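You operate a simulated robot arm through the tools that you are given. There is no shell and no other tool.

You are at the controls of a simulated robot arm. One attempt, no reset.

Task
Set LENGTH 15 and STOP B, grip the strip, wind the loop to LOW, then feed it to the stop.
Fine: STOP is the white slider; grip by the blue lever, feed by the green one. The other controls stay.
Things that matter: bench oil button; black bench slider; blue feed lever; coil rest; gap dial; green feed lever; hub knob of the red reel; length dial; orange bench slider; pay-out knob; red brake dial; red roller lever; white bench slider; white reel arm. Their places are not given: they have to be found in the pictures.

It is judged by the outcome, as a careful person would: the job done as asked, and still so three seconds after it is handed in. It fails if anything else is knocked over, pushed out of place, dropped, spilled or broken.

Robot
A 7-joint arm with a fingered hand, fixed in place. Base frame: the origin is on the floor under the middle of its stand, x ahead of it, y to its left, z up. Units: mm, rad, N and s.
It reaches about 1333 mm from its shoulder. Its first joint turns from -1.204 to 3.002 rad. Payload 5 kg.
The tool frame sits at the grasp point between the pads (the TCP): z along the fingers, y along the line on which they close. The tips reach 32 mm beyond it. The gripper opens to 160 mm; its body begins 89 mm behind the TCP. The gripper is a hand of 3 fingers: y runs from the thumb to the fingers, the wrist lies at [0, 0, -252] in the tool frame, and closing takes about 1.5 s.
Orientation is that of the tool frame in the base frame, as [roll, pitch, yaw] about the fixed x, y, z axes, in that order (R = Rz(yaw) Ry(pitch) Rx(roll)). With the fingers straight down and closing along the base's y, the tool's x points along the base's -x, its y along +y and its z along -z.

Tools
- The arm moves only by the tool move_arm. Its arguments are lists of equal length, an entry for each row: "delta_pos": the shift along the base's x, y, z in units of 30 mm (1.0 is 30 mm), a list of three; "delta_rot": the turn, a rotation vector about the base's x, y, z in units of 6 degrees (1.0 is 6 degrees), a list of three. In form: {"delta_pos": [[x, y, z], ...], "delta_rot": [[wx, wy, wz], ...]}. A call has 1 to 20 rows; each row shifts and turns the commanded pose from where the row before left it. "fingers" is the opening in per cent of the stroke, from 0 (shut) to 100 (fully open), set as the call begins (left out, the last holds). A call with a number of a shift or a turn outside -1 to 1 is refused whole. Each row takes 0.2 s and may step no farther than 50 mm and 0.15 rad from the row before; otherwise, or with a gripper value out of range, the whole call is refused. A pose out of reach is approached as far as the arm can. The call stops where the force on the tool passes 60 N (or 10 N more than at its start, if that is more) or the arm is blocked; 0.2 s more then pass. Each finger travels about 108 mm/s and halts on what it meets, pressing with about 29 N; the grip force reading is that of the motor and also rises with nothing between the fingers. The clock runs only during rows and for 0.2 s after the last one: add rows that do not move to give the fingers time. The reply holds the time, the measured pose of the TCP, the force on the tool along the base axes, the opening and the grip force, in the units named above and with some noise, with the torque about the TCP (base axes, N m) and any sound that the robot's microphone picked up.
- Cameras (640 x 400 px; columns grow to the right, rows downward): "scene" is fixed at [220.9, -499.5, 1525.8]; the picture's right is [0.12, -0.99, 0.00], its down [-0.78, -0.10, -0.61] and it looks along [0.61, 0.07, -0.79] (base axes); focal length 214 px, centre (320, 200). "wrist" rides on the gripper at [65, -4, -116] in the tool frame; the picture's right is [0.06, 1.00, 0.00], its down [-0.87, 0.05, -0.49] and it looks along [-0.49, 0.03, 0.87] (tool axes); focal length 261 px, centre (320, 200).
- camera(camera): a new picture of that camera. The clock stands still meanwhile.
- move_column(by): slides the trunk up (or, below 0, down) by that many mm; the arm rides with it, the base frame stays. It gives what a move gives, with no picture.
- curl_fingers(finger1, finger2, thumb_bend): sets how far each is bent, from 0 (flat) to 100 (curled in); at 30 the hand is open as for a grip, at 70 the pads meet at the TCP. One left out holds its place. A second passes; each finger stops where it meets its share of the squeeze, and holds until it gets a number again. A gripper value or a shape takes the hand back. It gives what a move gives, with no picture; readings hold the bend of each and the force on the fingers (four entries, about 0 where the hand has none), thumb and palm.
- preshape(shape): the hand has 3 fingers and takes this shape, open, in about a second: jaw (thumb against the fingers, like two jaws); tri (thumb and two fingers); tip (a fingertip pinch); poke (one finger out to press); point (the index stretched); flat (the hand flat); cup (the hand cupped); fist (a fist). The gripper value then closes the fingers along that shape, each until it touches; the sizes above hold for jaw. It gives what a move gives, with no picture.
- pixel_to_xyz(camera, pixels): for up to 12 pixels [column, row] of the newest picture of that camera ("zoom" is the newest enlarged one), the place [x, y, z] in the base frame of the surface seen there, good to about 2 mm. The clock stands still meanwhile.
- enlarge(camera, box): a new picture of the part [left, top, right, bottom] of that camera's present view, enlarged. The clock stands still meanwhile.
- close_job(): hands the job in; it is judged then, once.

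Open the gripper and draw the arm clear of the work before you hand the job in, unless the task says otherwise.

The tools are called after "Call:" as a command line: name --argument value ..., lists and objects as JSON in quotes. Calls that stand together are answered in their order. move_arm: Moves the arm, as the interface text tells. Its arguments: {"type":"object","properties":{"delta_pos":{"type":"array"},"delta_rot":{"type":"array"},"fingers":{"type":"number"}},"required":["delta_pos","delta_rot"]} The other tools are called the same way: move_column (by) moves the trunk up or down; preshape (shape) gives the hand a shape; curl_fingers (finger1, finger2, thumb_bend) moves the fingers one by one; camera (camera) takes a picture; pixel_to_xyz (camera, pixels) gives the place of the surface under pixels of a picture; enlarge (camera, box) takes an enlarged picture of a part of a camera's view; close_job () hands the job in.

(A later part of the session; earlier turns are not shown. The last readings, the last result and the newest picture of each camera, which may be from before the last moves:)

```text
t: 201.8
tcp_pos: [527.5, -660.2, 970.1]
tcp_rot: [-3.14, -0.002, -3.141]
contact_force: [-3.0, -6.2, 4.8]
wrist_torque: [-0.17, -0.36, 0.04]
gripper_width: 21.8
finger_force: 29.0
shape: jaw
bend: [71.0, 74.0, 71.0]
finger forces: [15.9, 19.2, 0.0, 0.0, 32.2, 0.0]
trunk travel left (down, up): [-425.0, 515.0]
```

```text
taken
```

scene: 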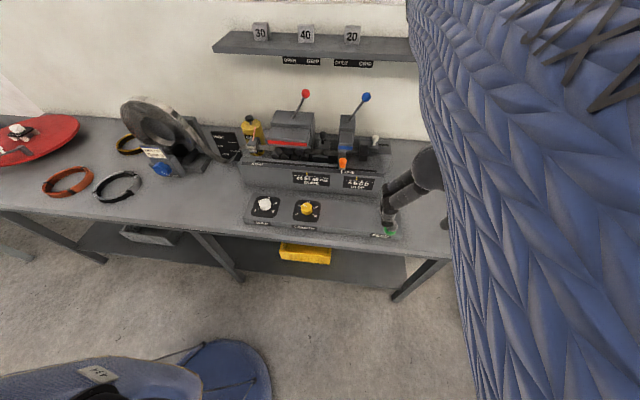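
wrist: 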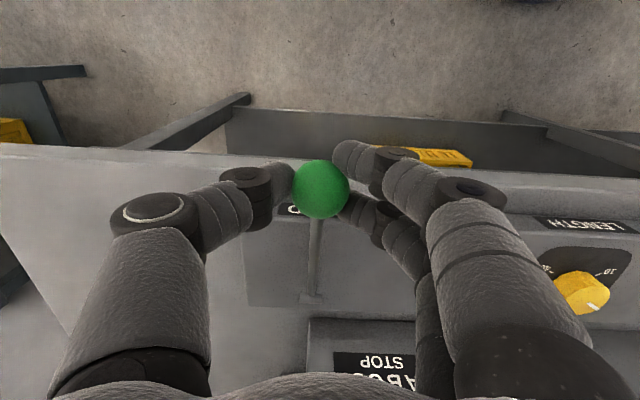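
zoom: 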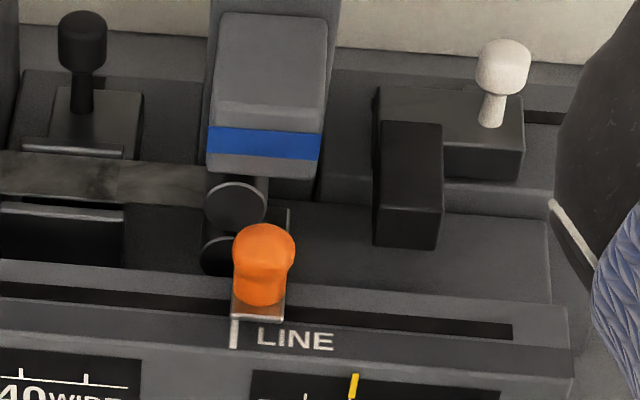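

The feed works: the orange slider has begun moving with the strip (zoom x from 242 to 262). I measure its position and continue the stroke down.

Call:
pixel_to_xyz --camera "zoom" --pixels '[[262, 255], [258, 305], [234, 333], [288, 225], [376, 190], [383, 130], [440, 180]]'

Call:
move_arm --delta_pos '[[-0.06, 0, -0.24], [-0.06, 0, -0.24], [-0.04, 0, -0.24], [-0.04, 0, -0.24], [0, 0, 0]]' --delta_rot '[[0, 0, 0], [0, 0, 0], [0, 0, 0], [0, 0, 0], [0, 0, 0]]'

Call:
enlarge --camera "scene" --box '[320, 130, 385, 180]'

Call:
pixel_to_xyz --camera "zoom" --pixels '[[262, 255], [275, 255], [265, 305], [275, 305], [290, 225], [310, 225]]'

```text
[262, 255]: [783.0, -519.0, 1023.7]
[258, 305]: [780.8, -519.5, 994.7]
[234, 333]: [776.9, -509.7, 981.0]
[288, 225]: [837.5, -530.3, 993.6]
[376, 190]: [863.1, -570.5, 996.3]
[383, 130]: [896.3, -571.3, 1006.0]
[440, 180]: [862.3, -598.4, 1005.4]
```

```text
t: 203.0
tcp_pos: [518.2, -661.0, 942.4]
tcp_rot: [-3.137, -0.006, 3.141]
contact_force: [-12.3, -3.2, 6.4]
wrist_torque: [-0.13, -0.1, 0.04]
gripper_width: 22.3
finger_force: 29.1
shape: jaw
bend: [70.0, 74.0, 71.0]
finger forces: [19.8, 16.0, 0.0, 0.0, 29.7, 0.1]
trunk travel left (down, up): [-425.0, 515.0]
```

```text
8.00 times, centred on (352, 155) of scene
```

zoom: 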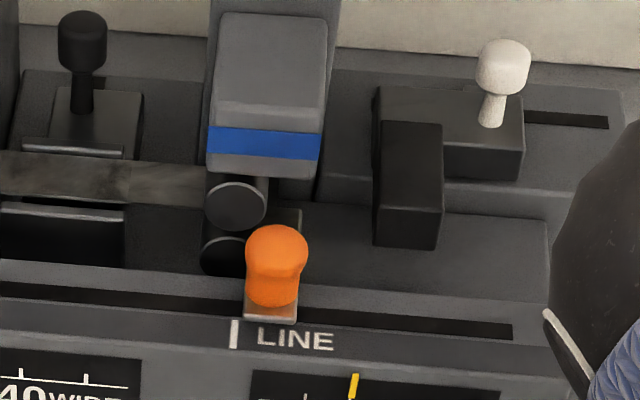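

```text
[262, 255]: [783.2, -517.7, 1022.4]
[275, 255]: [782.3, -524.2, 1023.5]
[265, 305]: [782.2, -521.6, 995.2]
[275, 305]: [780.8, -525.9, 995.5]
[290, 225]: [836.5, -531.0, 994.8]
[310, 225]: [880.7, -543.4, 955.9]
```

The slider has moved from -508 to about -525 and the strip's end follows toward the stop block (face near y≈-568). I continue down, watching for the lever's end or the stop.

Call:
move_arm --delta_pos '[[-0.03, 0, -0.24], [-0.02, 0, -0.24], [-0.01, 0, -0.24], [0, 0, 0]]' --delta_rot '[[0, 0, 0], [0, 0, 0], [0, 0, 0], [0, 0, 0]]'

Call:
enlarge --camera "scene" --box '[320, 130, 385, 180]'

Call:
pixel_to_xyz --camera "zoom" --pixels '[[275, 255], [285, 255], [270, 305], [280, 305], [300, 225], [310, 225]]'

Call:
camera --camera "wrist"

```text
t: 204.0
tcp_pos: [517.0, -660.5, 922.3]
tcp_rot: [-3.138, -0.003, 3.14]
contact_force: [-17.9, -5.6, 4.6]
wrist_torque: [-0.2, 0.05, 0.06]
gripper_width: 22.1
finger_force: 29.3
shape: jaw
bend: [70.0, 74.0, 71.0]
finger forces: [21.6, 13.1, 0.0, 0.1, 28.9, 0.0]
trunk travel left (down, up): [-425.0, 515.0]
```

```text
8.00 times, centred on (352, 155) of scene
```

zoom: 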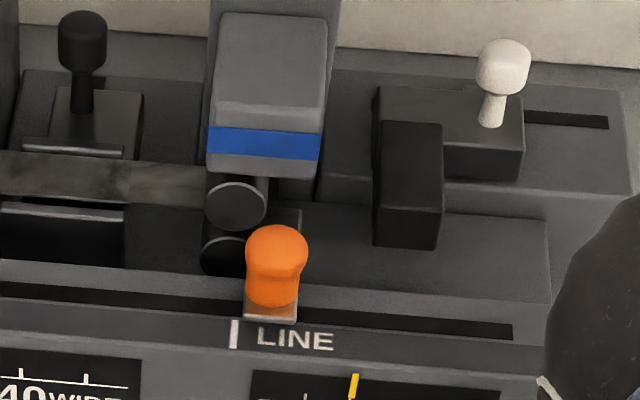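

```text
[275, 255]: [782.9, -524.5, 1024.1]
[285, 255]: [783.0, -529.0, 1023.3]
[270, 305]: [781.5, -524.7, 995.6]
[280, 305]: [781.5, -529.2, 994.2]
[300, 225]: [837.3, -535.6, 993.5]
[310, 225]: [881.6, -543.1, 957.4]
```

```text
taken
```

wrist: 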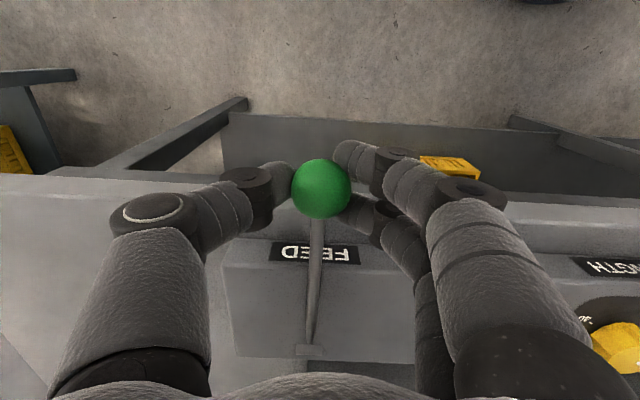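

The slider has stopped at y≈-525, exactly 15 mm from LINE, though the lever went further: one stroke feeds 15 mm. I bring the lever back up along the arc and check that the strip stays.

Call:
move_arm --delta_pos '[[0.01, 0, 0.24], [0.02, 0, 0.24], [0.03, 0, 0.24], [0.04, 0, 0.24], [0.04, 0, 0.24], [0.06, 0, 0.24], [0.06, 0, 0.24], [0.1, 0, 0.23], [0.1, 0, 0.23], [0.12, 0, 0.24], [0.12, 0, 0.24], [0.12, 0, 0.18], [0.1, 0, 0.08], [0, 0, 0]]' --delta_rot '[[0, 0, 0], [0, 0, 0], [0, 0, 0], [0, 0, 0], [0, 0, 0], [0, 0, 0], [0, 0, 0], [0, 0, 0], [0, 0, 0], [0, 0, 0], [0, 0, 0], [0, 0, 0], [0, 0, 0], [0, 0, 0]]'

Call:
enlarge --camera "scene" --box '[320, 130, 385, 180]'

Call:
enlarge --camera "scene" --box '[195, 110, 265, 170]'

```text
t: 207.0
tcp_pos: [545.7, -661.0, 1005.2]
tcp_rot: [-3.14, -0.005, 3.14]
contact_force: [-9.7, 0.8, -15.1]
wrist_torque: [-0.03, 0.53, -0.04]
gripper_width: 21.0
finger_force: 29.2
shape: jaw
bend: [72.0, 71.0, 71.0]
finger forces: [20.4, 15.8, 0.0, 0.0, 25.4, 0.0]
trunk travel left (down, up): [-425.0, 515.0]
```

```text
8.00 times, centred on (352, 155) of scene
```

zoom: 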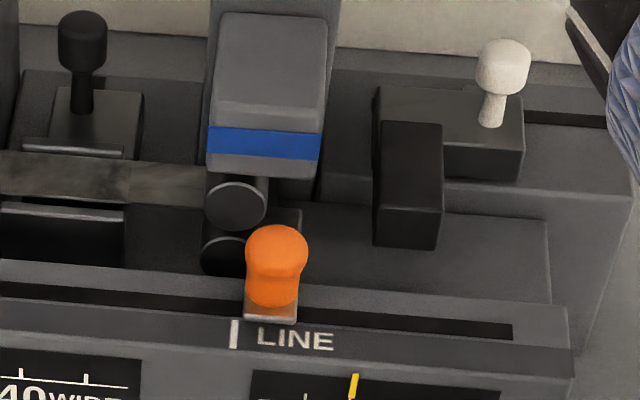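

```text
6.67 times, centred on (230, 140) of scene
```

zoom: 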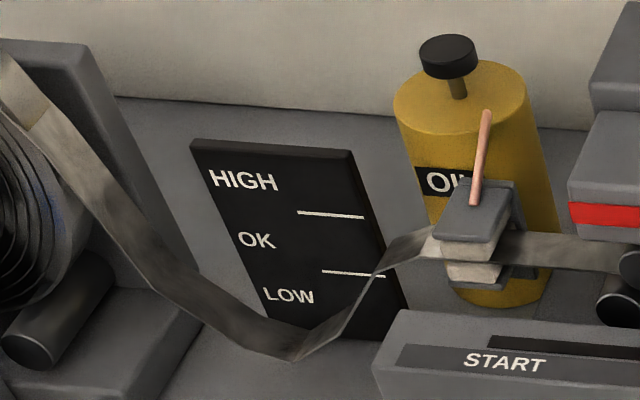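

The strip stays at 15 mm and the loop stays LOW. I make the second stroke down and look.

Call:
move_arm --delta_pos '[[-0.09, 0, -0.14], [-0.09, 0, -0.14], [-0.12, 0, -0.24], [-0.12, 0, -0.24], [-0.1, 0, -0.23], [-0.1, 0, -0.23], [-0.07, 0, -0.24], [-0.07, 0, -0.24], [-0.05, 0, -0.24], [-0.04, 0, -0.24], [-0.03, 0, -0.24], [-0.02, 0, -0.24], [-0.01, 0, -0.1], [0, 0, 0]]' --delta_rot '[[0, 0, 0], [0, 0, 0], [0, 0, 0], [0, 0, 0], [0, 0, 0], [0, 0, 0], [0, 0, 0], [0, 0, 0], [0, 0, 0], [0, 0, 0], [0, 0, 0], [0, 0, 0], [0, 0, 0], [0, 0, 0]]'

Call:
enlarge --camera "scene" --box '[320, 130, 385, 180]'

Call:
pixel_to_xyz --camera "zoom" --pixels '[[300, 255], [310, 255], [300, 305], [330, 225], [340, 220], [350, 225], [376, 190]]'

Call:
enlarge --camera "scene" --box '[195, 110, 265, 170]'

```text
t: 210.0
tcp_pos: [518.2, -661.5, 924.3]
tcp_rot: [-3.137, -0.004, 3.139]
contact_force: [-12.0, -4.7, 2.8]
wrist_torque: [-0.04, 0.01, 0.0]
gripper_width: 21.9
finger_force: 28.2
shape: jaw
bend: [71.0, 73.0, 72.0]
finger forces: [16.3, 11.1, 0.0, 0.1, 24.2, 0.0]
trunk travel left (down, up): [-425.0, 515.0]
```

```text
8.00 times, centred on (352, 155) of scene
```

zoom: 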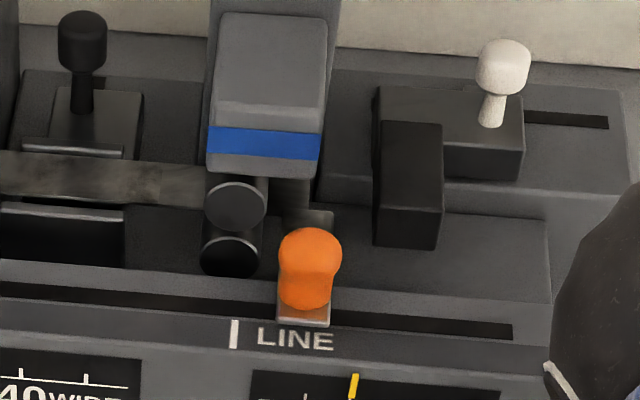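

```text
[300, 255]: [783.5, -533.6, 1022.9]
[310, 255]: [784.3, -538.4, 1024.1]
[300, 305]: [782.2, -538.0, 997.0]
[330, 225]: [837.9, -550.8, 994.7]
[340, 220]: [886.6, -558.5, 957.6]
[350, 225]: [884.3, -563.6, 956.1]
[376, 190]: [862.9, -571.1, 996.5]
```

```text
6.67 times, centred on (230, 140) of scene
```

zoom: 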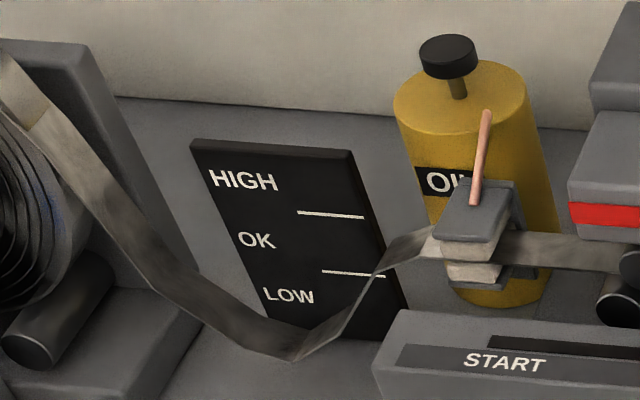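

Two strokes: the slider is now at y≈-540, loop still LOW. I zoom in on the strip's end and stop block to see the remaining gap.

Call:
enlarge --camera "scene" --box '[335, 145, 370, 170]'

Call:
pixel_to_xyz --camera "zoom" --pixels '[[320, 195], [340, 210], [300, 170], [280, 190], [370, 205], [420, 200], [350, 230], [310, 220], [330, 175], [440, 250], [400, 150], [300, 205]]'

```text
16.00 times, centred on (352, 158) of scene
```

zoom: 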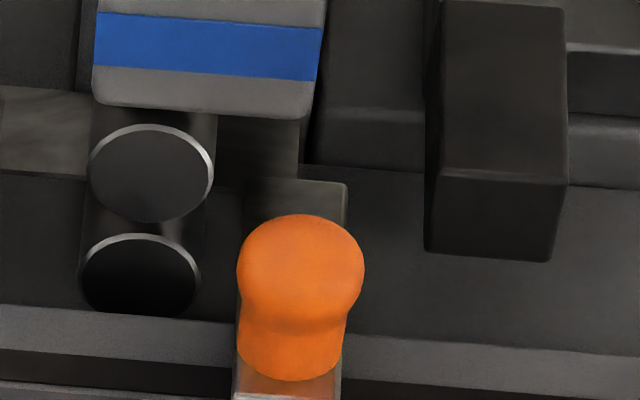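

```text
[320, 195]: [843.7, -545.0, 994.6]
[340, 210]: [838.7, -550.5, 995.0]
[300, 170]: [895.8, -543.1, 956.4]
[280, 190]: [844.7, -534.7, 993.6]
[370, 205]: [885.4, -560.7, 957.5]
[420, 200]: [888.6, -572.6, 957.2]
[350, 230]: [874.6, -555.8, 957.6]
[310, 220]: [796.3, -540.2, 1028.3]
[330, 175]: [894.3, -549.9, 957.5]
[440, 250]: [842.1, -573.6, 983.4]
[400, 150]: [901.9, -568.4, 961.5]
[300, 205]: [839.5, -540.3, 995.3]
```

The strip's end is in line with the slider (y≈-540), and the stop face is near -570: that makes 60 mm from LINE, i.e. four strokes of 15. I return the lever and make the third stroke.

Call:
move_arm --delta_pos '[[0.007, 0, 0.393], [0.07, 0, 0.397], [0.097, 0, 0.387], [0.123, 0, 0.38], [0.15, 0, 0.373], [0.173, 0, 0.36], [0.173, 0, 0.3], [0.1, 0, 0.15], [0, 0, 0], [-0.1, 0, -0.15], [-0.173, 0, -0.3], [-0.173, 0, -0.36], [-0.15, 0, -0.373], [-0.123, 0, -0.38], [-0.097, 0, -0.387], [-0.07, 0, -0.397], [-0.007, 0, -0.393], [0, 0, 0]]' --delta_rot '[[0, 0, 0], [0, 0, 0], [0, 0, 0], [0, 0, 0], [0, 0, 0], [0, 0, 0], [0, 0, 0], [0, 0, 0], [0, 0, 0], [0, 0, 0], [0, 0, 0], [0, 0, 0], [0, 0, 0], [0, 0, 0], [0, 0, 0], [0, 0, 0], [0, 0, 0], [0, 0, 0]]'

Call:
enlarge --camera "scene" --box '[320, 130, 385, 180]'

Call:
pixel_to_xyz --camera "zoom" --pixels '[[335, 255], [345, 255], [330, 305], [340, 305], [365, 220]]'

Call:
enlarge --camera "scene" --box '[195, 110, 265, 170]'

```text
t: 213.8
tcp_pos: [518.8, -659.5, 923.8]
tcp_rot: [-3.138, -0.006, -3.141]
contact_force: [-0.4, 0.4, 0.3]
wrist_torque: [-0.02, 0.01, 0.01]
gripper_width: 12.3
finger_force: 29.0
shape: jaw
bend: [74.0, 75.0, 73.0]
finger forces: [0.0, 0.1, 0.0, 0.0, 0.0, 0.0]
trunk travel left (down, up): [-425.0, 515.0]
```

```text
8.00 times, centred on (352, 155) of scene
```

zoom: 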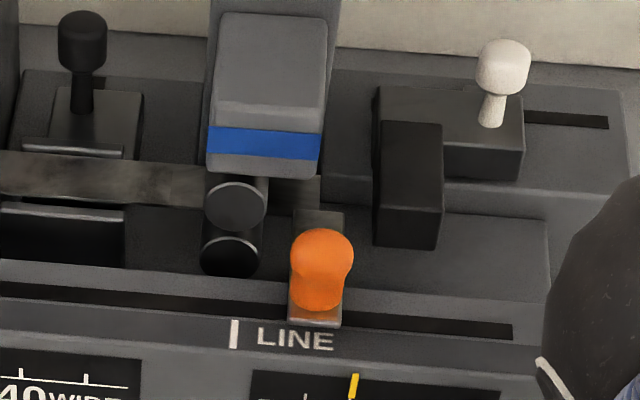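

```text
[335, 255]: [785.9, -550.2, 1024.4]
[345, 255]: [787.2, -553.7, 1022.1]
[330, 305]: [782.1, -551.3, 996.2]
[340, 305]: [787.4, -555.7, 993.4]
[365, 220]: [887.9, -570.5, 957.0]
```

```text
6.67 times, centred on (230, 140) of scene
```

zoom: 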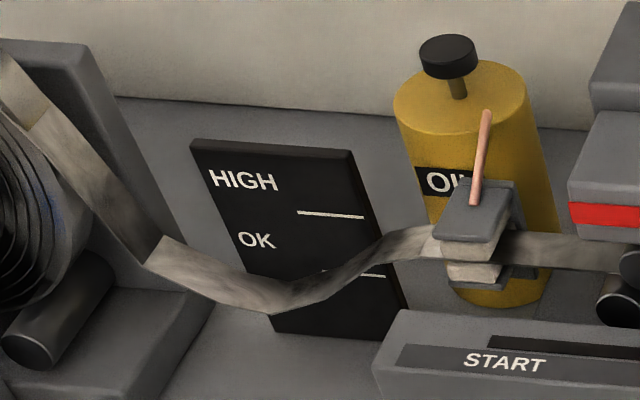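

The ball slipped from the fingers part-way (forces zero): the slider is at about y=-545. The loop has risen to the OK level as the fed strip is drawn from it, which is what feeding does. I look where the lever is now.

Call:
camera --camera "wrist"

Call:
enlarge --camera "scene" --box '[340, 180, 440, 260]'

Call:
enlarge --camera "scene" --box '[335, 145, 370, 170]'

```text
taken
```

wrist: 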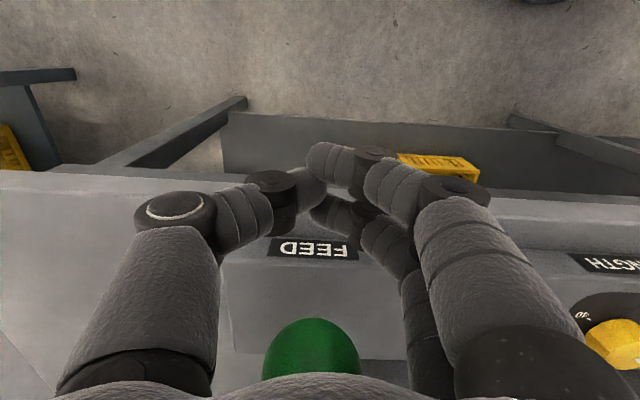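

```text
5.00 times, centred on (390, 220) of scene
```

zoom: 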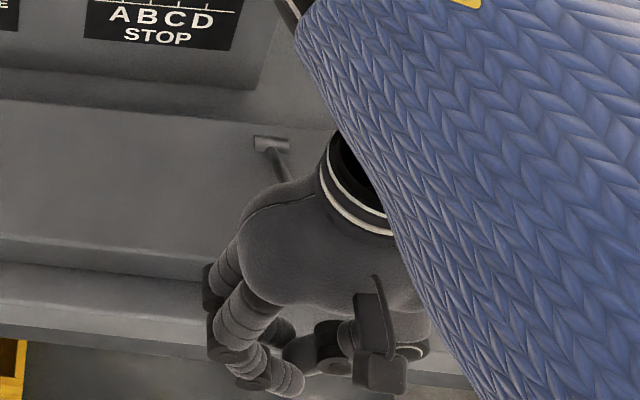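

```text
16.00 times, centred on (352, 158) of scene
```

zoom: 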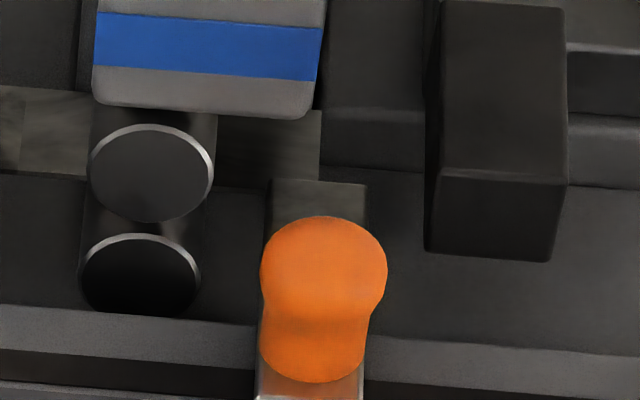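

The ball is seen at (312,345), above between the fingers and palm. I get its place before moving.

Call:
pixel_to_xyz --camera "wrist" --pixels '[[312, 335], [290, 350], [335, 350], [312, 365], [330, 365]]'

```text
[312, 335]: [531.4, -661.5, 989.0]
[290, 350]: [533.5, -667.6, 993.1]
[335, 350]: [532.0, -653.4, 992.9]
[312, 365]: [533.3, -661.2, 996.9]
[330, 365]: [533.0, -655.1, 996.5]
```

The lever is back up at rest with its ball centre near (546,-660,990). I open the fingers, rise around the ball and grip it again at its equator.

Call:
move_arm --delta_pos '[[0, 0, 0], [0, 0, 0], [0, 0, 0.5], [0.2, 0, 0.8], [0.3, 0, 0.8], [0.3, 0, 0.55], [0.09, -0.03, 0.13], [0, 0, 0]]' --delta_rot '[[0, 0, 0], [0, 0, 0], [0, 0, 0], [0, 0, 0], [0, 0, 0], [0, 0, 0], [0, 0, 0], [0, 0, 0]]' --fingers 55

Call:
camera --camera "wrist"

Call:
enlarge --camera "scene" --box '[320, 130, 385, 180]'

```text
t: 215.6
tcp_pos: [546.9, -662.8, 1007.8]
tcp_rot: [-3.138, -0.006, -3.141]
contact_force: [0.5, -0.3, -0.5]
wrist_torque: [0.0, 0.0, 0.01]
gripper_width: 87.3
finger_force: 0.0
shape: jaw
bend: [72.0, 72.0, 70.0]
finger forces: [0.1, 0.0, 0.1, 0.1, 0.0, 0.0]
trunk travel left (down, up): [-425.0, 515.0]
```

```text
taken
```

wrist: 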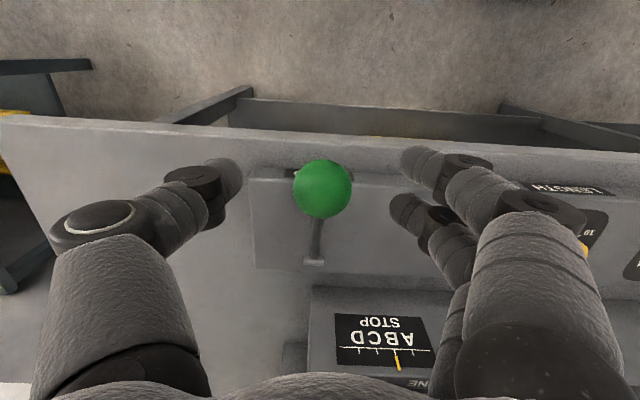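

```text
8.00 times, centred on (352, 155) of scene
```

zoom: 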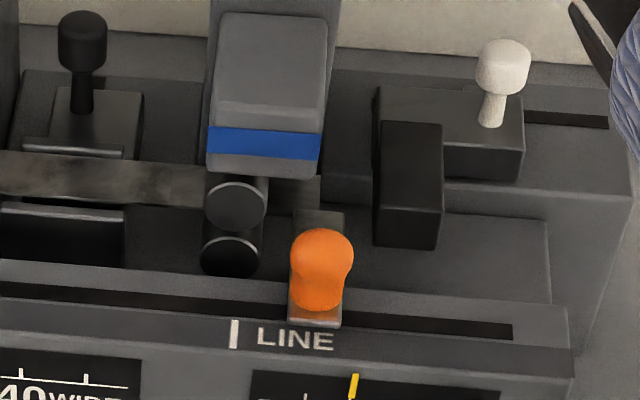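

The lever is at the top and the strip unchanged. I grip the ball again.

Call:
move_arm --delta_pos '[[-0.04, 0.06, -0.03], [0, 0, 0], [0, 0, 0], [0, 0, 0], [0, 0, 0], [0, 0, 0], [0, 0, 0]]' --delta_rot '[[0, 0, 0], [0, 0, 0], [0, 0, 0], [0, 0, 0], [0, 0, 0], [0, 0, 0], [0, 0, 0]]' --fingers 0

```text
t: 217.2
tcp_pos: [545.3, -660.1, 1006.2]
tcp_rot: [-3.14, -0.006, 3.14]
contact_force: [-1.3, -1.0, -4.7]
wrist_torque: [0.0, 0.01, -0.04]
gripper_width: 21.7
finger_force: 29.2
shape: jaw
bend: [72.0, 72.0, 70.0]
finger forces: [10.8, 13.0, 0.0, 0.0, 26.0, 0.0]
trunk travel left (down, up): [-425.0, 515.0]
```

Gripped well. I make the next down-stroke with the same path as the second one.

Call:
move_arm --delta_pos '[[-0.09, 0, -0.14], [-0.09, 0, -0.14], [-0.12, 0, -0.24], [-0.12, 0, -0.24], [-0.1, 0, -0.23], [-0.1, 0, -0.23], [-0.07, 0, -0.24], [-0.07, 0, -0.24], [-0.05, 0, -0.24], [-0.04, 0, -0.24], [-0.03, 0, -0.24], [-0.02, 0, -0.24], [-0.01, 0, -0.1], [0, 0, 0]]' --delta_rot '[[0, 0, 0], [0, 0, 0], [0, 0, 0], [0, 0, 0], [0, 0, 0], [0, 0, 0], [0, 0, 0], [0, 0, 0], [0, 0, 0], [0, 0, 0], [0, 0, 0], [0, 0, 0], [0, 0, 0], [0, 0, 0]]'

Call:
enlarge --camera "scene" --box '[320, 130, 385, 180]'

Call:
enlarge --camera "scene" --box '[335, 145, 370, 170]'

Call:
enlarge --camera "scene" --box '[195, 110, 265, 170]'

```text
t: 220.2
tcp_pos: [517.1, -660.2, 924.2]
tcp_rot: [-3.139, -0.003, 3.14]
contact_force: [-7.0, -6.4, 2.9]
wrist_torque: [-0.18, -0.14, -0.04]
gripper_width: 21.9
finger_force: 28.7
shape: jaw
bend: [71.0, 73.0, 71.0]
finger forces: [13.9, 11.9, 0.1, 0.0, 26.6, 0.0]
trunk travel left (down, up): [-425.0, 515.0]
```

```text
8.00 times, centred on (352, 155) of scene
```

zoom: 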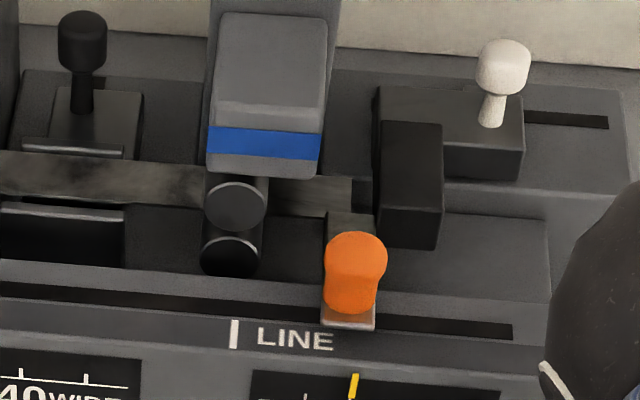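

```text
16.00 times, centred on (352, 158) of scene
```

zoom: 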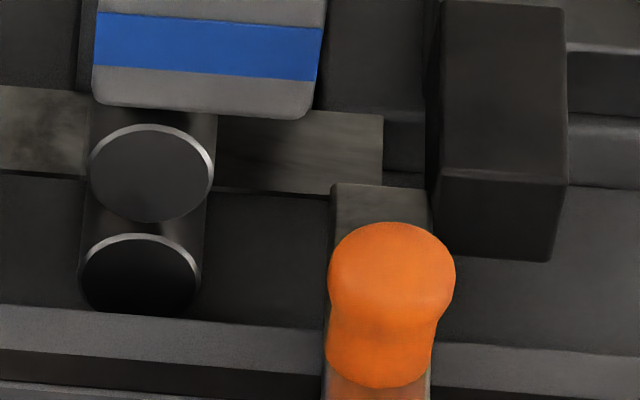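

```text
6.67 times, centred on (230, 140) of scene
```

zoom: 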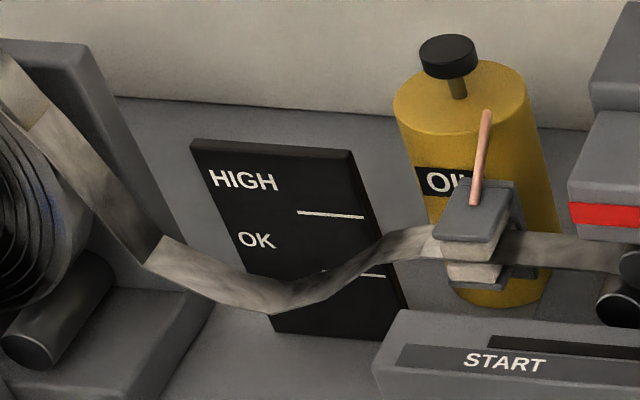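

The strip's end is now about 10 mm from the stop (zoom: end at 383, stop face ~428). I return the lever up and will then pull only part-way, step by step, until the strip meets the stop.

Call:
move_arm --delta_pos '[[0.01, 0, 0.24], [0.02, 0, 0.24], [0.03, 0, 0.24], [0.04, 0, 0.24], [0.04, 0, 0.24], [0.06, 0, 0.24], [0.06, 0, 0.24], [0.1, 0, 0.23], [0.1, 0, 0.23], [0.12, 0, 0.24], [0.12, 0, 0.24], [0.12, 0, 0.16], [0.09, 0, 0.06], [0, 0, 0]]' --delta_rot '[[0, 0, 0], [0, 0, 0], [0, 0, 0], [0, 0, 0], [0, 0, 0], [0, 0, 0], [0, 0, 0], [0, 0, 0], [0, 0, 0], [0, 0, 0], [0, 0, 0], [0, 0, 0], [0, 0, 0], [0, 0, 0]]'

Call:
enlarge --camera "scene" --box '[335, 145, 370, 170]'

Call:
camera --camera "wrist"

```text
t: 223.2
tcp_pos: [543.9, -661.7, 1006.6]
tcp_rot: [-3.141, -0.01, 3.139]
contact_force: [-30.1, -2.7, -47.4]
wrist_torque: [-0.13, 0.76, -0.04]
gripper_width: 16.2
finger_force: 28.6
shape: jaw
bend: [71.0, 70.0, 70.0]
finger forces: [30.0, 17.9, 0.1, 0.0, 24.0, 0.1]
trunk travel left (down, up): [-425.0, 515.0]
```

```text
16.00 times, centred on (352, 158) of scene
```

zoom: 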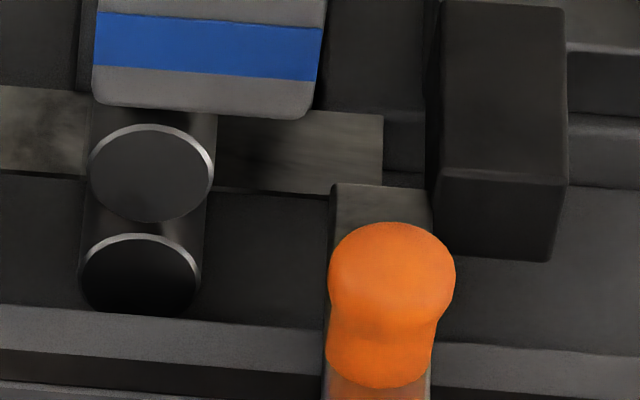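

```text
taken
```

wrist: 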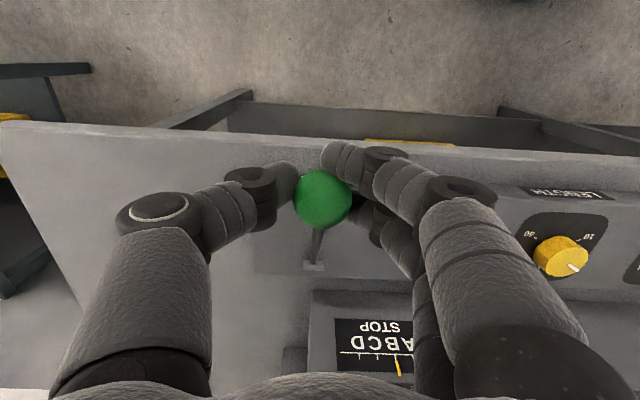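

The lever is at its top stop with 47 N load on the grip. I open, reset the position and grip afresh to avoid another slip.

Call:
move_arm --delta_pos '[[0, 0, 0], [0, 0, 0], [0, 0, 0], [0, 0, 0]]' --delta_rot '[[0, 0, 0], [0, 0, 0], [0, 0, 0], [0, 0, 0]]' --fingers 45

Call:
camera --camera "wrist"

```text
t: 224.2
tcp_pos: [544.5, -659.6, 1009.9]
tcp_rot: [-3.14, -0.003, 3.141]
contact_force: [0.0, -0.6, -0.8]
wrist_torque: [0.0, 0.01, -0.02]
gripper_width: 71.4
finger_force: 0.1
shape: jaw
bend: [73.0, 73.0, 70.0]
finger forces: [0.0, 0.0, 0.0, 0.0, 0.0, 0.1]
trunk travel left (down, up): [-425.0, 515.0]
```

```text
taken
```

wrist: 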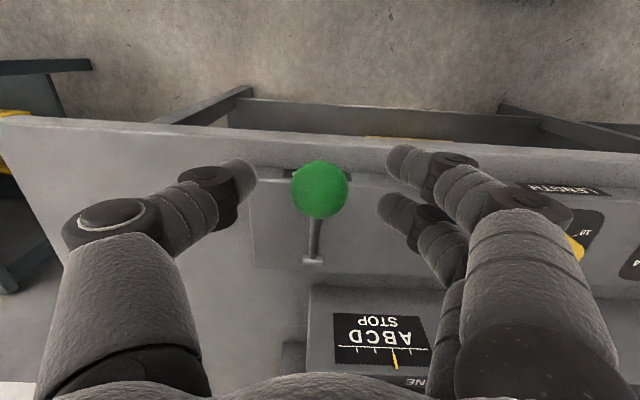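

The ball is at (319,188), lever at rest. I adjust 3 mm down and close again.

Call:
move_arm --delta_pos '[[0.03, -0.02, -0.1], [0, 0, 0], [0, 0, 0], [0, 0, 0], [0, 0, 0], [0, 0, 0], [0, 0, 0]]' --delta_rot '[[0, 0, 0], [0, 0, 0], [0, 0, 0], [0, 0, 0], [0, 0, 0], [0, 0, 0], [0, 0, 0]]' --fingers 0

Call:
move_arm --delta_pos '[[-0.09, 0, -0.14], [-0.09, 0, -0.14], [-0.12, 0, -0.24], [-0.12, 0, -0.24], [-0.1, 0, -0.23], [0, 0, 0]]' --delta_rot '[[0, 0, 0], [0, 0, 0], [0, 0, 0], [0, 0, 0], [0, 0, 0], [0, 0, 0]]'

Call:
enlarge --camera "scene" --box '[335, 145, 370, 170]'

```text
t: 225.8
tcp_pos: [545.6, -660.3, 1006.2]
tcp_rot: [-3.14, -0.004, -3.141]
contact_force: [-0.3, 0.1, -5.4]
wrist_torque: [0.04, 0.02, -0.01]
gripper_width: 22.2
finger_force: 28.8
shape: jaw
bend: [72.0, 72.0, 70.0]
finger forces: [11.4, 13.4, 0.0, 0.0, 25.6, 0.0]
trunk travel left (down, up): [-425.0, 515.0]
```

```text
t: 227.2
tcp_pos: [531.0, -661.1, 975.6]
tcp_rot: [-3.139, -0.004, -3.141]
contact_force: [-0.4, 3.7, 3.0]
wrist_torque: [0.11, -0.28, -0.03]
gripper_width: 22.0
finger_force: 28.9
shape: jaw
bend: [71.0, 73.0, 71.0]
finger forces: [12.1, 16.5, 0.0, 0.0, 25.4, 0.0]
trunk travel left (down, up): [-425.0, 515.0]
```

```text
16.00 times, centred on (352, 158) of scene
```

zoom: 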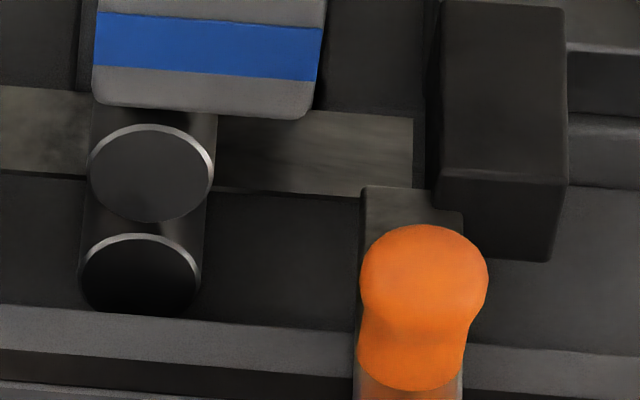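

The strip's end is at zoom 413, a few millimetres from the stop's face (~430). I pull on in small steps.

Call:
move_arm --delta_pos '[[-0.05, 0, -0.115], [-0.05, 0, -0.115], [0, 0, 0]]' --delta_rot '[[0, 0, 0], [0, 0, 0], [0, 0, 0]]'

Call:
enlarge --camera "scene" --box '[335, 145, 370, 170]'

```text
t: 228.0
tcp_pos: [527.5, -659.9, 969.2]
tcp_rot: [-3.139, -0.003, 3.14]
contact_force: [-0.6, 0.4, 3.5]
wrist_torque: [0.04, -0.31, -0.07]
gripper_width: 22.5
finger_force: 28.7
shape: jaw
bend: [71.0, 73.0, 71.0]
finger forces: [12.5, 15.3, 0.0, 0.1, 26.3, 0.0]
trunk travel left (down, up): [-425.0, 515.0]
```

```text
16.00 times, centred on (352, 158) of scene
```

zoom: 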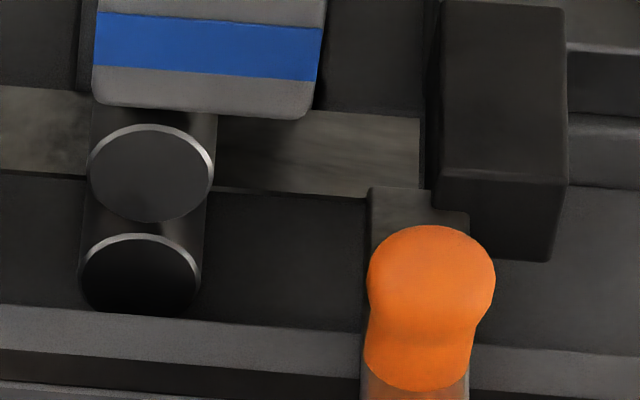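

Still moving (end at 420). Another small step.

Call:
move_arm --delta_pos '[[-0.04, 0, -0.115], [-0.04, 0, -0.115], [0, 0, 0]]' --delta_rot '[[0, 0, 0], [0, 0, 0], [0, 0, 0]]'

Call:
enlarge --camera "scene" --box '[335, 145, 370, 170]'

Call:
pixel_to_xyz --camera "zoom" --pixels '[[400, 150], [415, 150], [423, 150], [430, 160], [440, 170], [430, 260], [436, 200]]'

```text
t: 228.8
tcp_pos: [525.3, -659.4, 962.6]
tcp_rot: [-3.139, -0.005, 3.139]
contact_force: [-0.9, -2.5, 3.3]
wrist_torque: [-0.07, -0.29, -0.05]
gripper_width: 22.4
finger_force: 28.4
shape: jaw
bend: [71.0, 73.0, 71.0]
finger forces: [12.5, 14.3, 0.0, 0.0, 27.6, 0.0]
trunk travel left (down, up): [-425.0, 515.0]
```

```text
16.00 times, centred on (352, 158) of scene
```

zoom: 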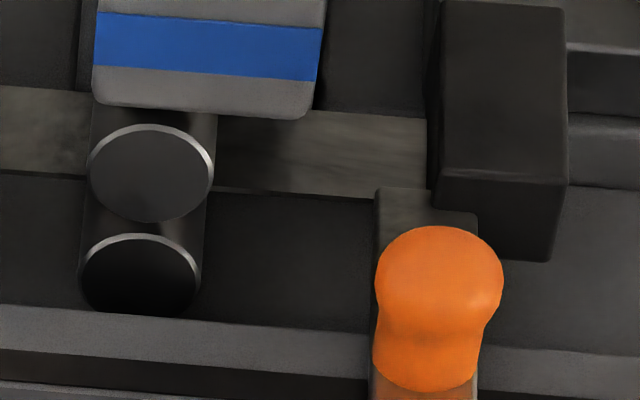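

```text
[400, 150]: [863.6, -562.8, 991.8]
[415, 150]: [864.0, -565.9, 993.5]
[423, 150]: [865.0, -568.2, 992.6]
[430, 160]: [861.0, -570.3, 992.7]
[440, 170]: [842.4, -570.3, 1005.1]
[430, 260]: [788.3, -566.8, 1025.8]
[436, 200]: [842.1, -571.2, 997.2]
```

The strip's end (y≈-569.5) is about at the stop's face (y≈-570.3). One more tiny step to be sure it seats.

Call:
move_arm --delta_pos '[[-0.025, 0, -0.08], [0, 0, 0], [0, 0, 0]]' --delta_rot '[[0, 0, 0], [0, 0, 0], [0, 0, 0]]'

Call:
enlarge --camera "scene" --box '[335, 145, 370, 170]'

Call:
pixel_to_xyz --camera "zoom" --pixels '[[415, 150], [423, 150], [427, 150], [430, 160], [440, 260], [436, 200]]'

Call:
enlarge --camera "scene" --box '[330, 125, 400, 195]'

```text
t: 229.6
tcp_pos: [524.5, -660.4, 958.4]
tcp_rot: [-3.14, -0.004, 3.139]
contact_force: [-0.3, -4.0, 3.6]
wrist_torque: [-0.06, -0.3, -0.06]
gripper_width: 22.0
finger_force: 29.2
shape: jaw
bend: [71.0, 73.0, 71.0]
finger forces: [12.4, 14.6, 0.1, 0.1, 28.0, 0.0]
trunk travel left (down, up): [-425.0, 515.0]
```

```text
16.00 times, centred on (352, 158) of scene
```

zoom: 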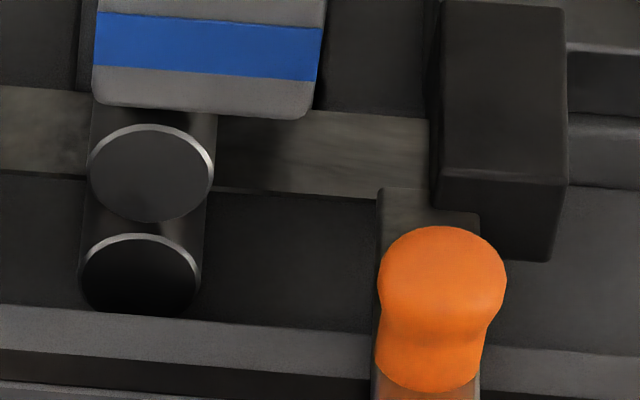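

```text
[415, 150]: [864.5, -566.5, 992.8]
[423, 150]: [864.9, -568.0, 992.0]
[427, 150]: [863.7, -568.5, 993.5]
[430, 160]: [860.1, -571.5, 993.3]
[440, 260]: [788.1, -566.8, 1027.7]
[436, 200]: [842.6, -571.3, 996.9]
```

```text
5.71 times, centred on (365, 160) of scene
```

zoom: 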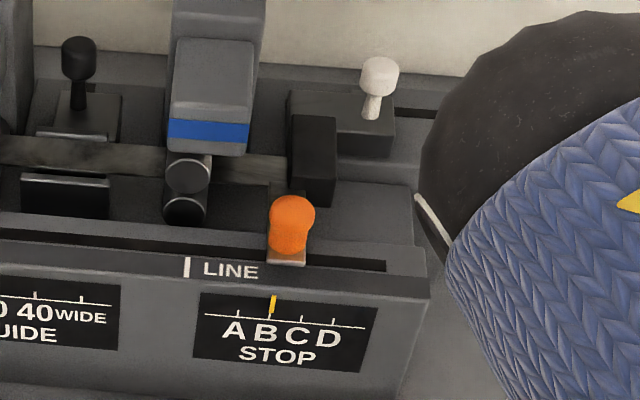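

The end is at the block's face (zoom 430). I make one more tiny pull to see whether it is now stopped by the block.

Call:
move_arm --delta_pos '[[-0.03, 0, -0.12], [0, 0, 0], [0, 0, 0]]' --delta_rot '[[0, 0, 0], [0, 0, 0], [0, 0, 0]]'

Call:
enlarge --camera "scene" --box '[335, 145, 370, 170]'

Call:
enlarge --camera "scene" --box '[345, 170, 380, 192]'

```text
t: 230.4
tcp_pos: [523.5, -660.1, 956.5]
tcp_rot: [-3.141, -0.003, 3.141]
contact_force: [-0.4, -5.0, 2.6]
wrist_torque: [-0.13, -0.3, -0.08]
gripper_width: 22.3
finger_force: 29.2
shape: jaw
bend: [71.0, 73.0, 71.0]
finger forces: [12.6, 14.4, 0.1, 0.0, 28.5, 0.1]
trunk travel left (down, up): [-425.0, 515.0]
```

```text
16.00 times, centred on (352, 158) of scene
```

zoom: 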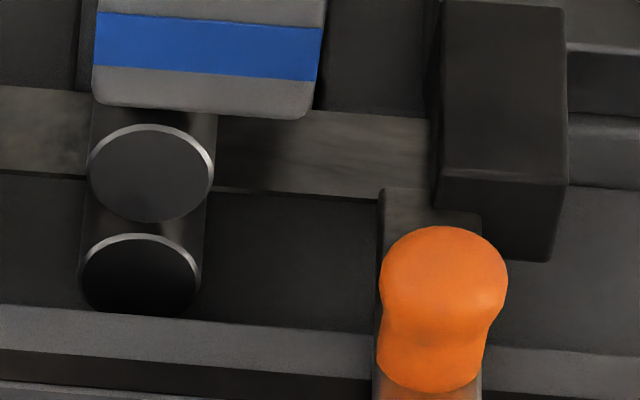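

```text
16.00 times, centred on (362, 181) of scene
```

zoom: 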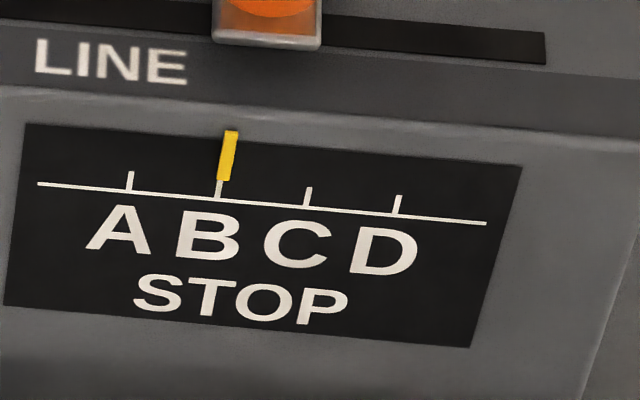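

The last pull moved the slider hardly at all (443→444). I repeat once more to confirm it is held by the stop.

Call:
move_arm --delta_pos '[[-0.03, 0, -0.15], [0, 0, 0], [0, 0, 0]]' --delta_rot '[[0, 0, 0], [0, 0, 0], [0, 0, 0]]'

Call:
enlarge --camera "scene" --box '[335, 145, 370, 170]'

Call:
pixel_to_xyz --camera "zoom" --pixels '[[444, 262], [420, 150], [428, 150], [432, 165], [436, 200], [500, 100]]'

```text
t: 231.2
tcp_pos: [522.9, -661.0, 951.5]
tcp_rot: [-3.138, -0.002, 3.14]
contact_force: [0.6, -4.4, 3.3]
wrist_torque: [-0.16, -0.32, -0.07]
gripper_width: 22.1
finger_force: 28.7
shape: jaw
bend: [71.0, 73.0, 71.0]
finger forces: [12.6, 14.4, 0.0, 0.0, 27.4, 0.0]
trunk travel left (down, up): [-425.0, 515.0]
```

```text
16.00 times, centred on (352, 158) of scene
```

zoom: 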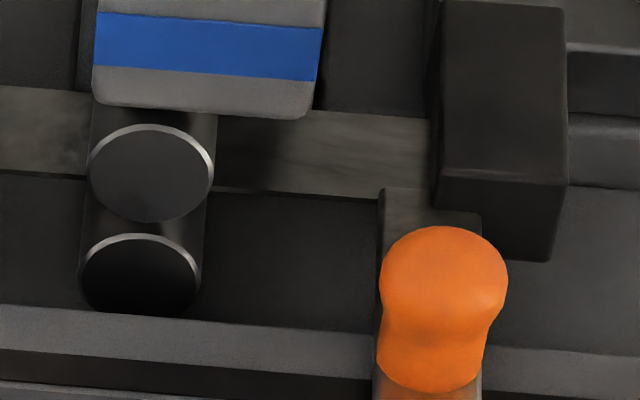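

```text
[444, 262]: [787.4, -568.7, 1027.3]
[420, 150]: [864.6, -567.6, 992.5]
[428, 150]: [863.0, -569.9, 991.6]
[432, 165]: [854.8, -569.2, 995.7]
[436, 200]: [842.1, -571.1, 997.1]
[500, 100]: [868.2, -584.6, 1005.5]
```

The slider did not move at all: the strip is against the stop. I bring the lever back up gently, then release it.

Call:
move_arm --delta_pos '[[0.02, 0, 0.27], [0.12, 0, 0.38], [0.15, 0, 0.373], [0.173, 0, 0.36], [0.16, 0, 0.26], [0.05, 0, 0.06], [0, 0, 0]]' --delta_rot '[[0, 0, 0], [0, 0, 0], [0, 0, 0], [0, 0, 0], [0, 0, 0], [0, 0, 0], [0, 0, 0]]'

Call:
move_arm --delta_pos '[[0, 0, 0], [0, 0, 0], [0, 0, 0], [0, 0, 0], [0, 0, 0.5], [0, 0, 0.8], [0, 0, 1], [0, 0, 1], [0, 0, 1], [0, 0, 1], [0, 0, 0]]' --delta_rot '[[0, 0, 0], [0, 0, 0], [0, 0, 0], [0, 0, 0], [0, 0, 0], [0, 0, 0], [0, 0, 0], [0, 0, 0], [0, 0, 0], [0, 0, 0], [0, 0, 0]]' --fingers 55

Call:
camera --camera "wrist"

Call:
camera --camera "scene"

```text
t: 232.8
tcp_pos: [544.2, -661.2, 1002.1]
tcp_rot: [-3.141, -0.007, -3.141]
contact_force: [13.9, -1.1, -10.7]
wrist_torque: [-0.07, -0.01, -0.08]
gripper_width: 21.2
finger_force: 28.9
shape: jaw
bend: [72.0, 72.0, 71.0]
finger forces: [11.4, 18.6, 0.0, 0.1, 23.8, 0.1]
trunk travel left (down, up): [-425.0, 515.0]
```

```text
t: 235.2
tcp_pos: [542.8, -660.6, 1161.4]
tcp_rot: [-3.14, -0.006, 3.14]
contact_force: [-0.4, -1.2, -0.3]
wrist_torque: [0.05, 0.0, -0.01]
gripper_width: 87.5
finger_force: 0.1
shape: jaw
bend: [72.0, 72.0, 70.0]
finger forces: [0.0, 0.1, 0.0, 0.1, 0.0, 0.0]
trunk travel left (down, up): [-425.0, 515.0]
```

```text
taken
```

wrist: 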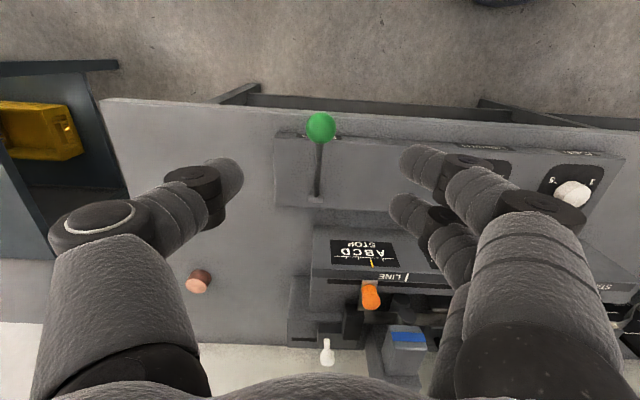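

```text
taken
```

scene: 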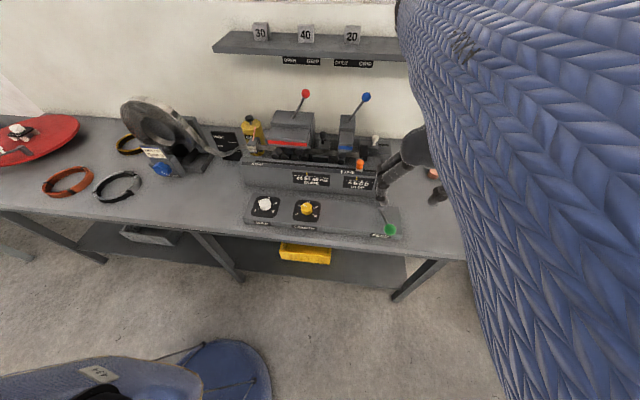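

The hand is clear of the lever. I draw back and raise the trunk so that nothing is near the work and the scene is unobstructed.

Call:
move_arm --delta_pos '[[-0.7, 0.3, 0.5], [-0.7, 0.5, 0.5], [-0.5, 0.8, 0], [0, 0.9, 0], [0, 0.9, 0], [0, 0.9, 0], [0, 0.9, 0], [0, 0, 0]]' --delta_rot '[[0, 0, 0], [0, 0, 0], [0, 0, 0], [0, 0, 0], [0, 0, 0], [0, 0, 0], [0, 0, 0], [0, 0, 0]]'

Call:
move_column --by 400

Call:
camera --camera "scene"

Call:
enlarge --camera "scene" --box '[230, 80, 420, 200]'

Call:
enlarge --camera "scene" --box '[240, 185, 410, 245]'

Call:
enlarge --camera "scene" --box '[130, 90, 270, 190]'

```text
t: 237.0
tcp_pos: [484.3, -504.2, 1191.1]
tcp_rot: [-3.141, -0.005, 3.139]
contact_force: [0.4, 0.1, -0.8]
wrist_torque: [-0.01, 0.0, -0.05]
gripper_width: 87.3
finger_force: 0.0
shape: jaw
bend: [72.0, 72.0, 70.0]
finger forces: [0.0, 0.0, 0.1, 0.1, 0.0, 0.0]
trunk travel left (down, up): [-425.0, 515.0]
```

```text
t: 240.8
tcp_pos: [485.7, -504.2, 1590.8]
tcp_rot: [-3.14, -0.005, -3.14]
contact_force: [-0.9, 0.7, -0.3]
wrist_torque: [0.02, 0.0, 0.03]
gripper_width: 87.3
finger_force: 0.0
shape: jaw
bend: [72.0, 72.0, 70.0]
finger forces: [0.1, 0.0, 0.0, 0.0, 0.1, 0.0]
trunk travel left (down, up): [-825.0, 115.0]
```

```text
taken
```

scene: 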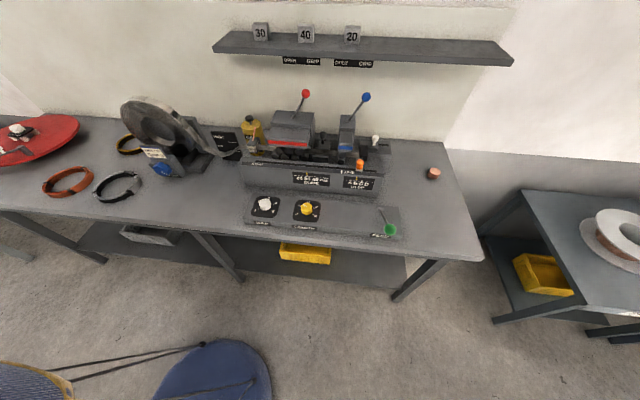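

```text
3.33 times, centred on (325, 140) of scene
```

zoom: 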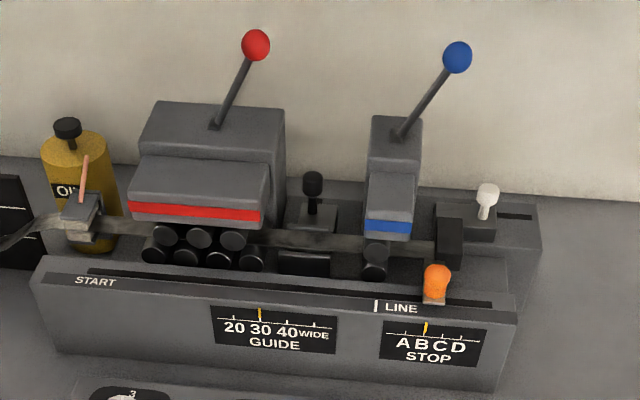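

```text
3.76 times, centred on (325, 215) of scene
```

zoom: 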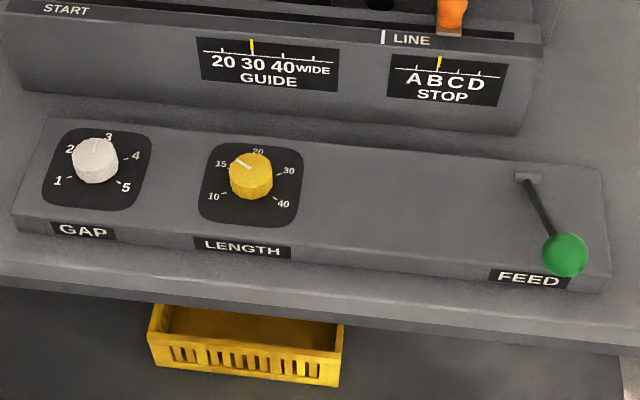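

```text
4.00 times, centred on (200, 140) of scene
```

zoom: 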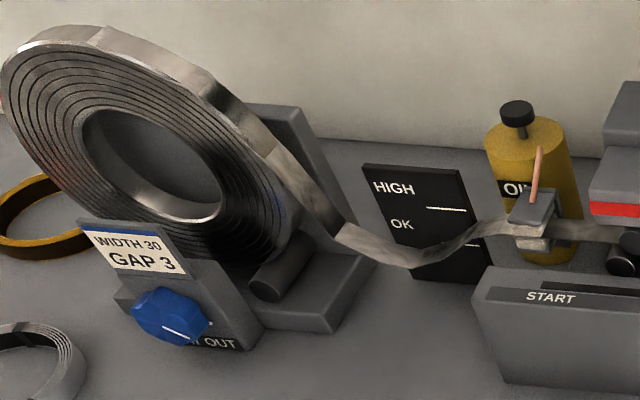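

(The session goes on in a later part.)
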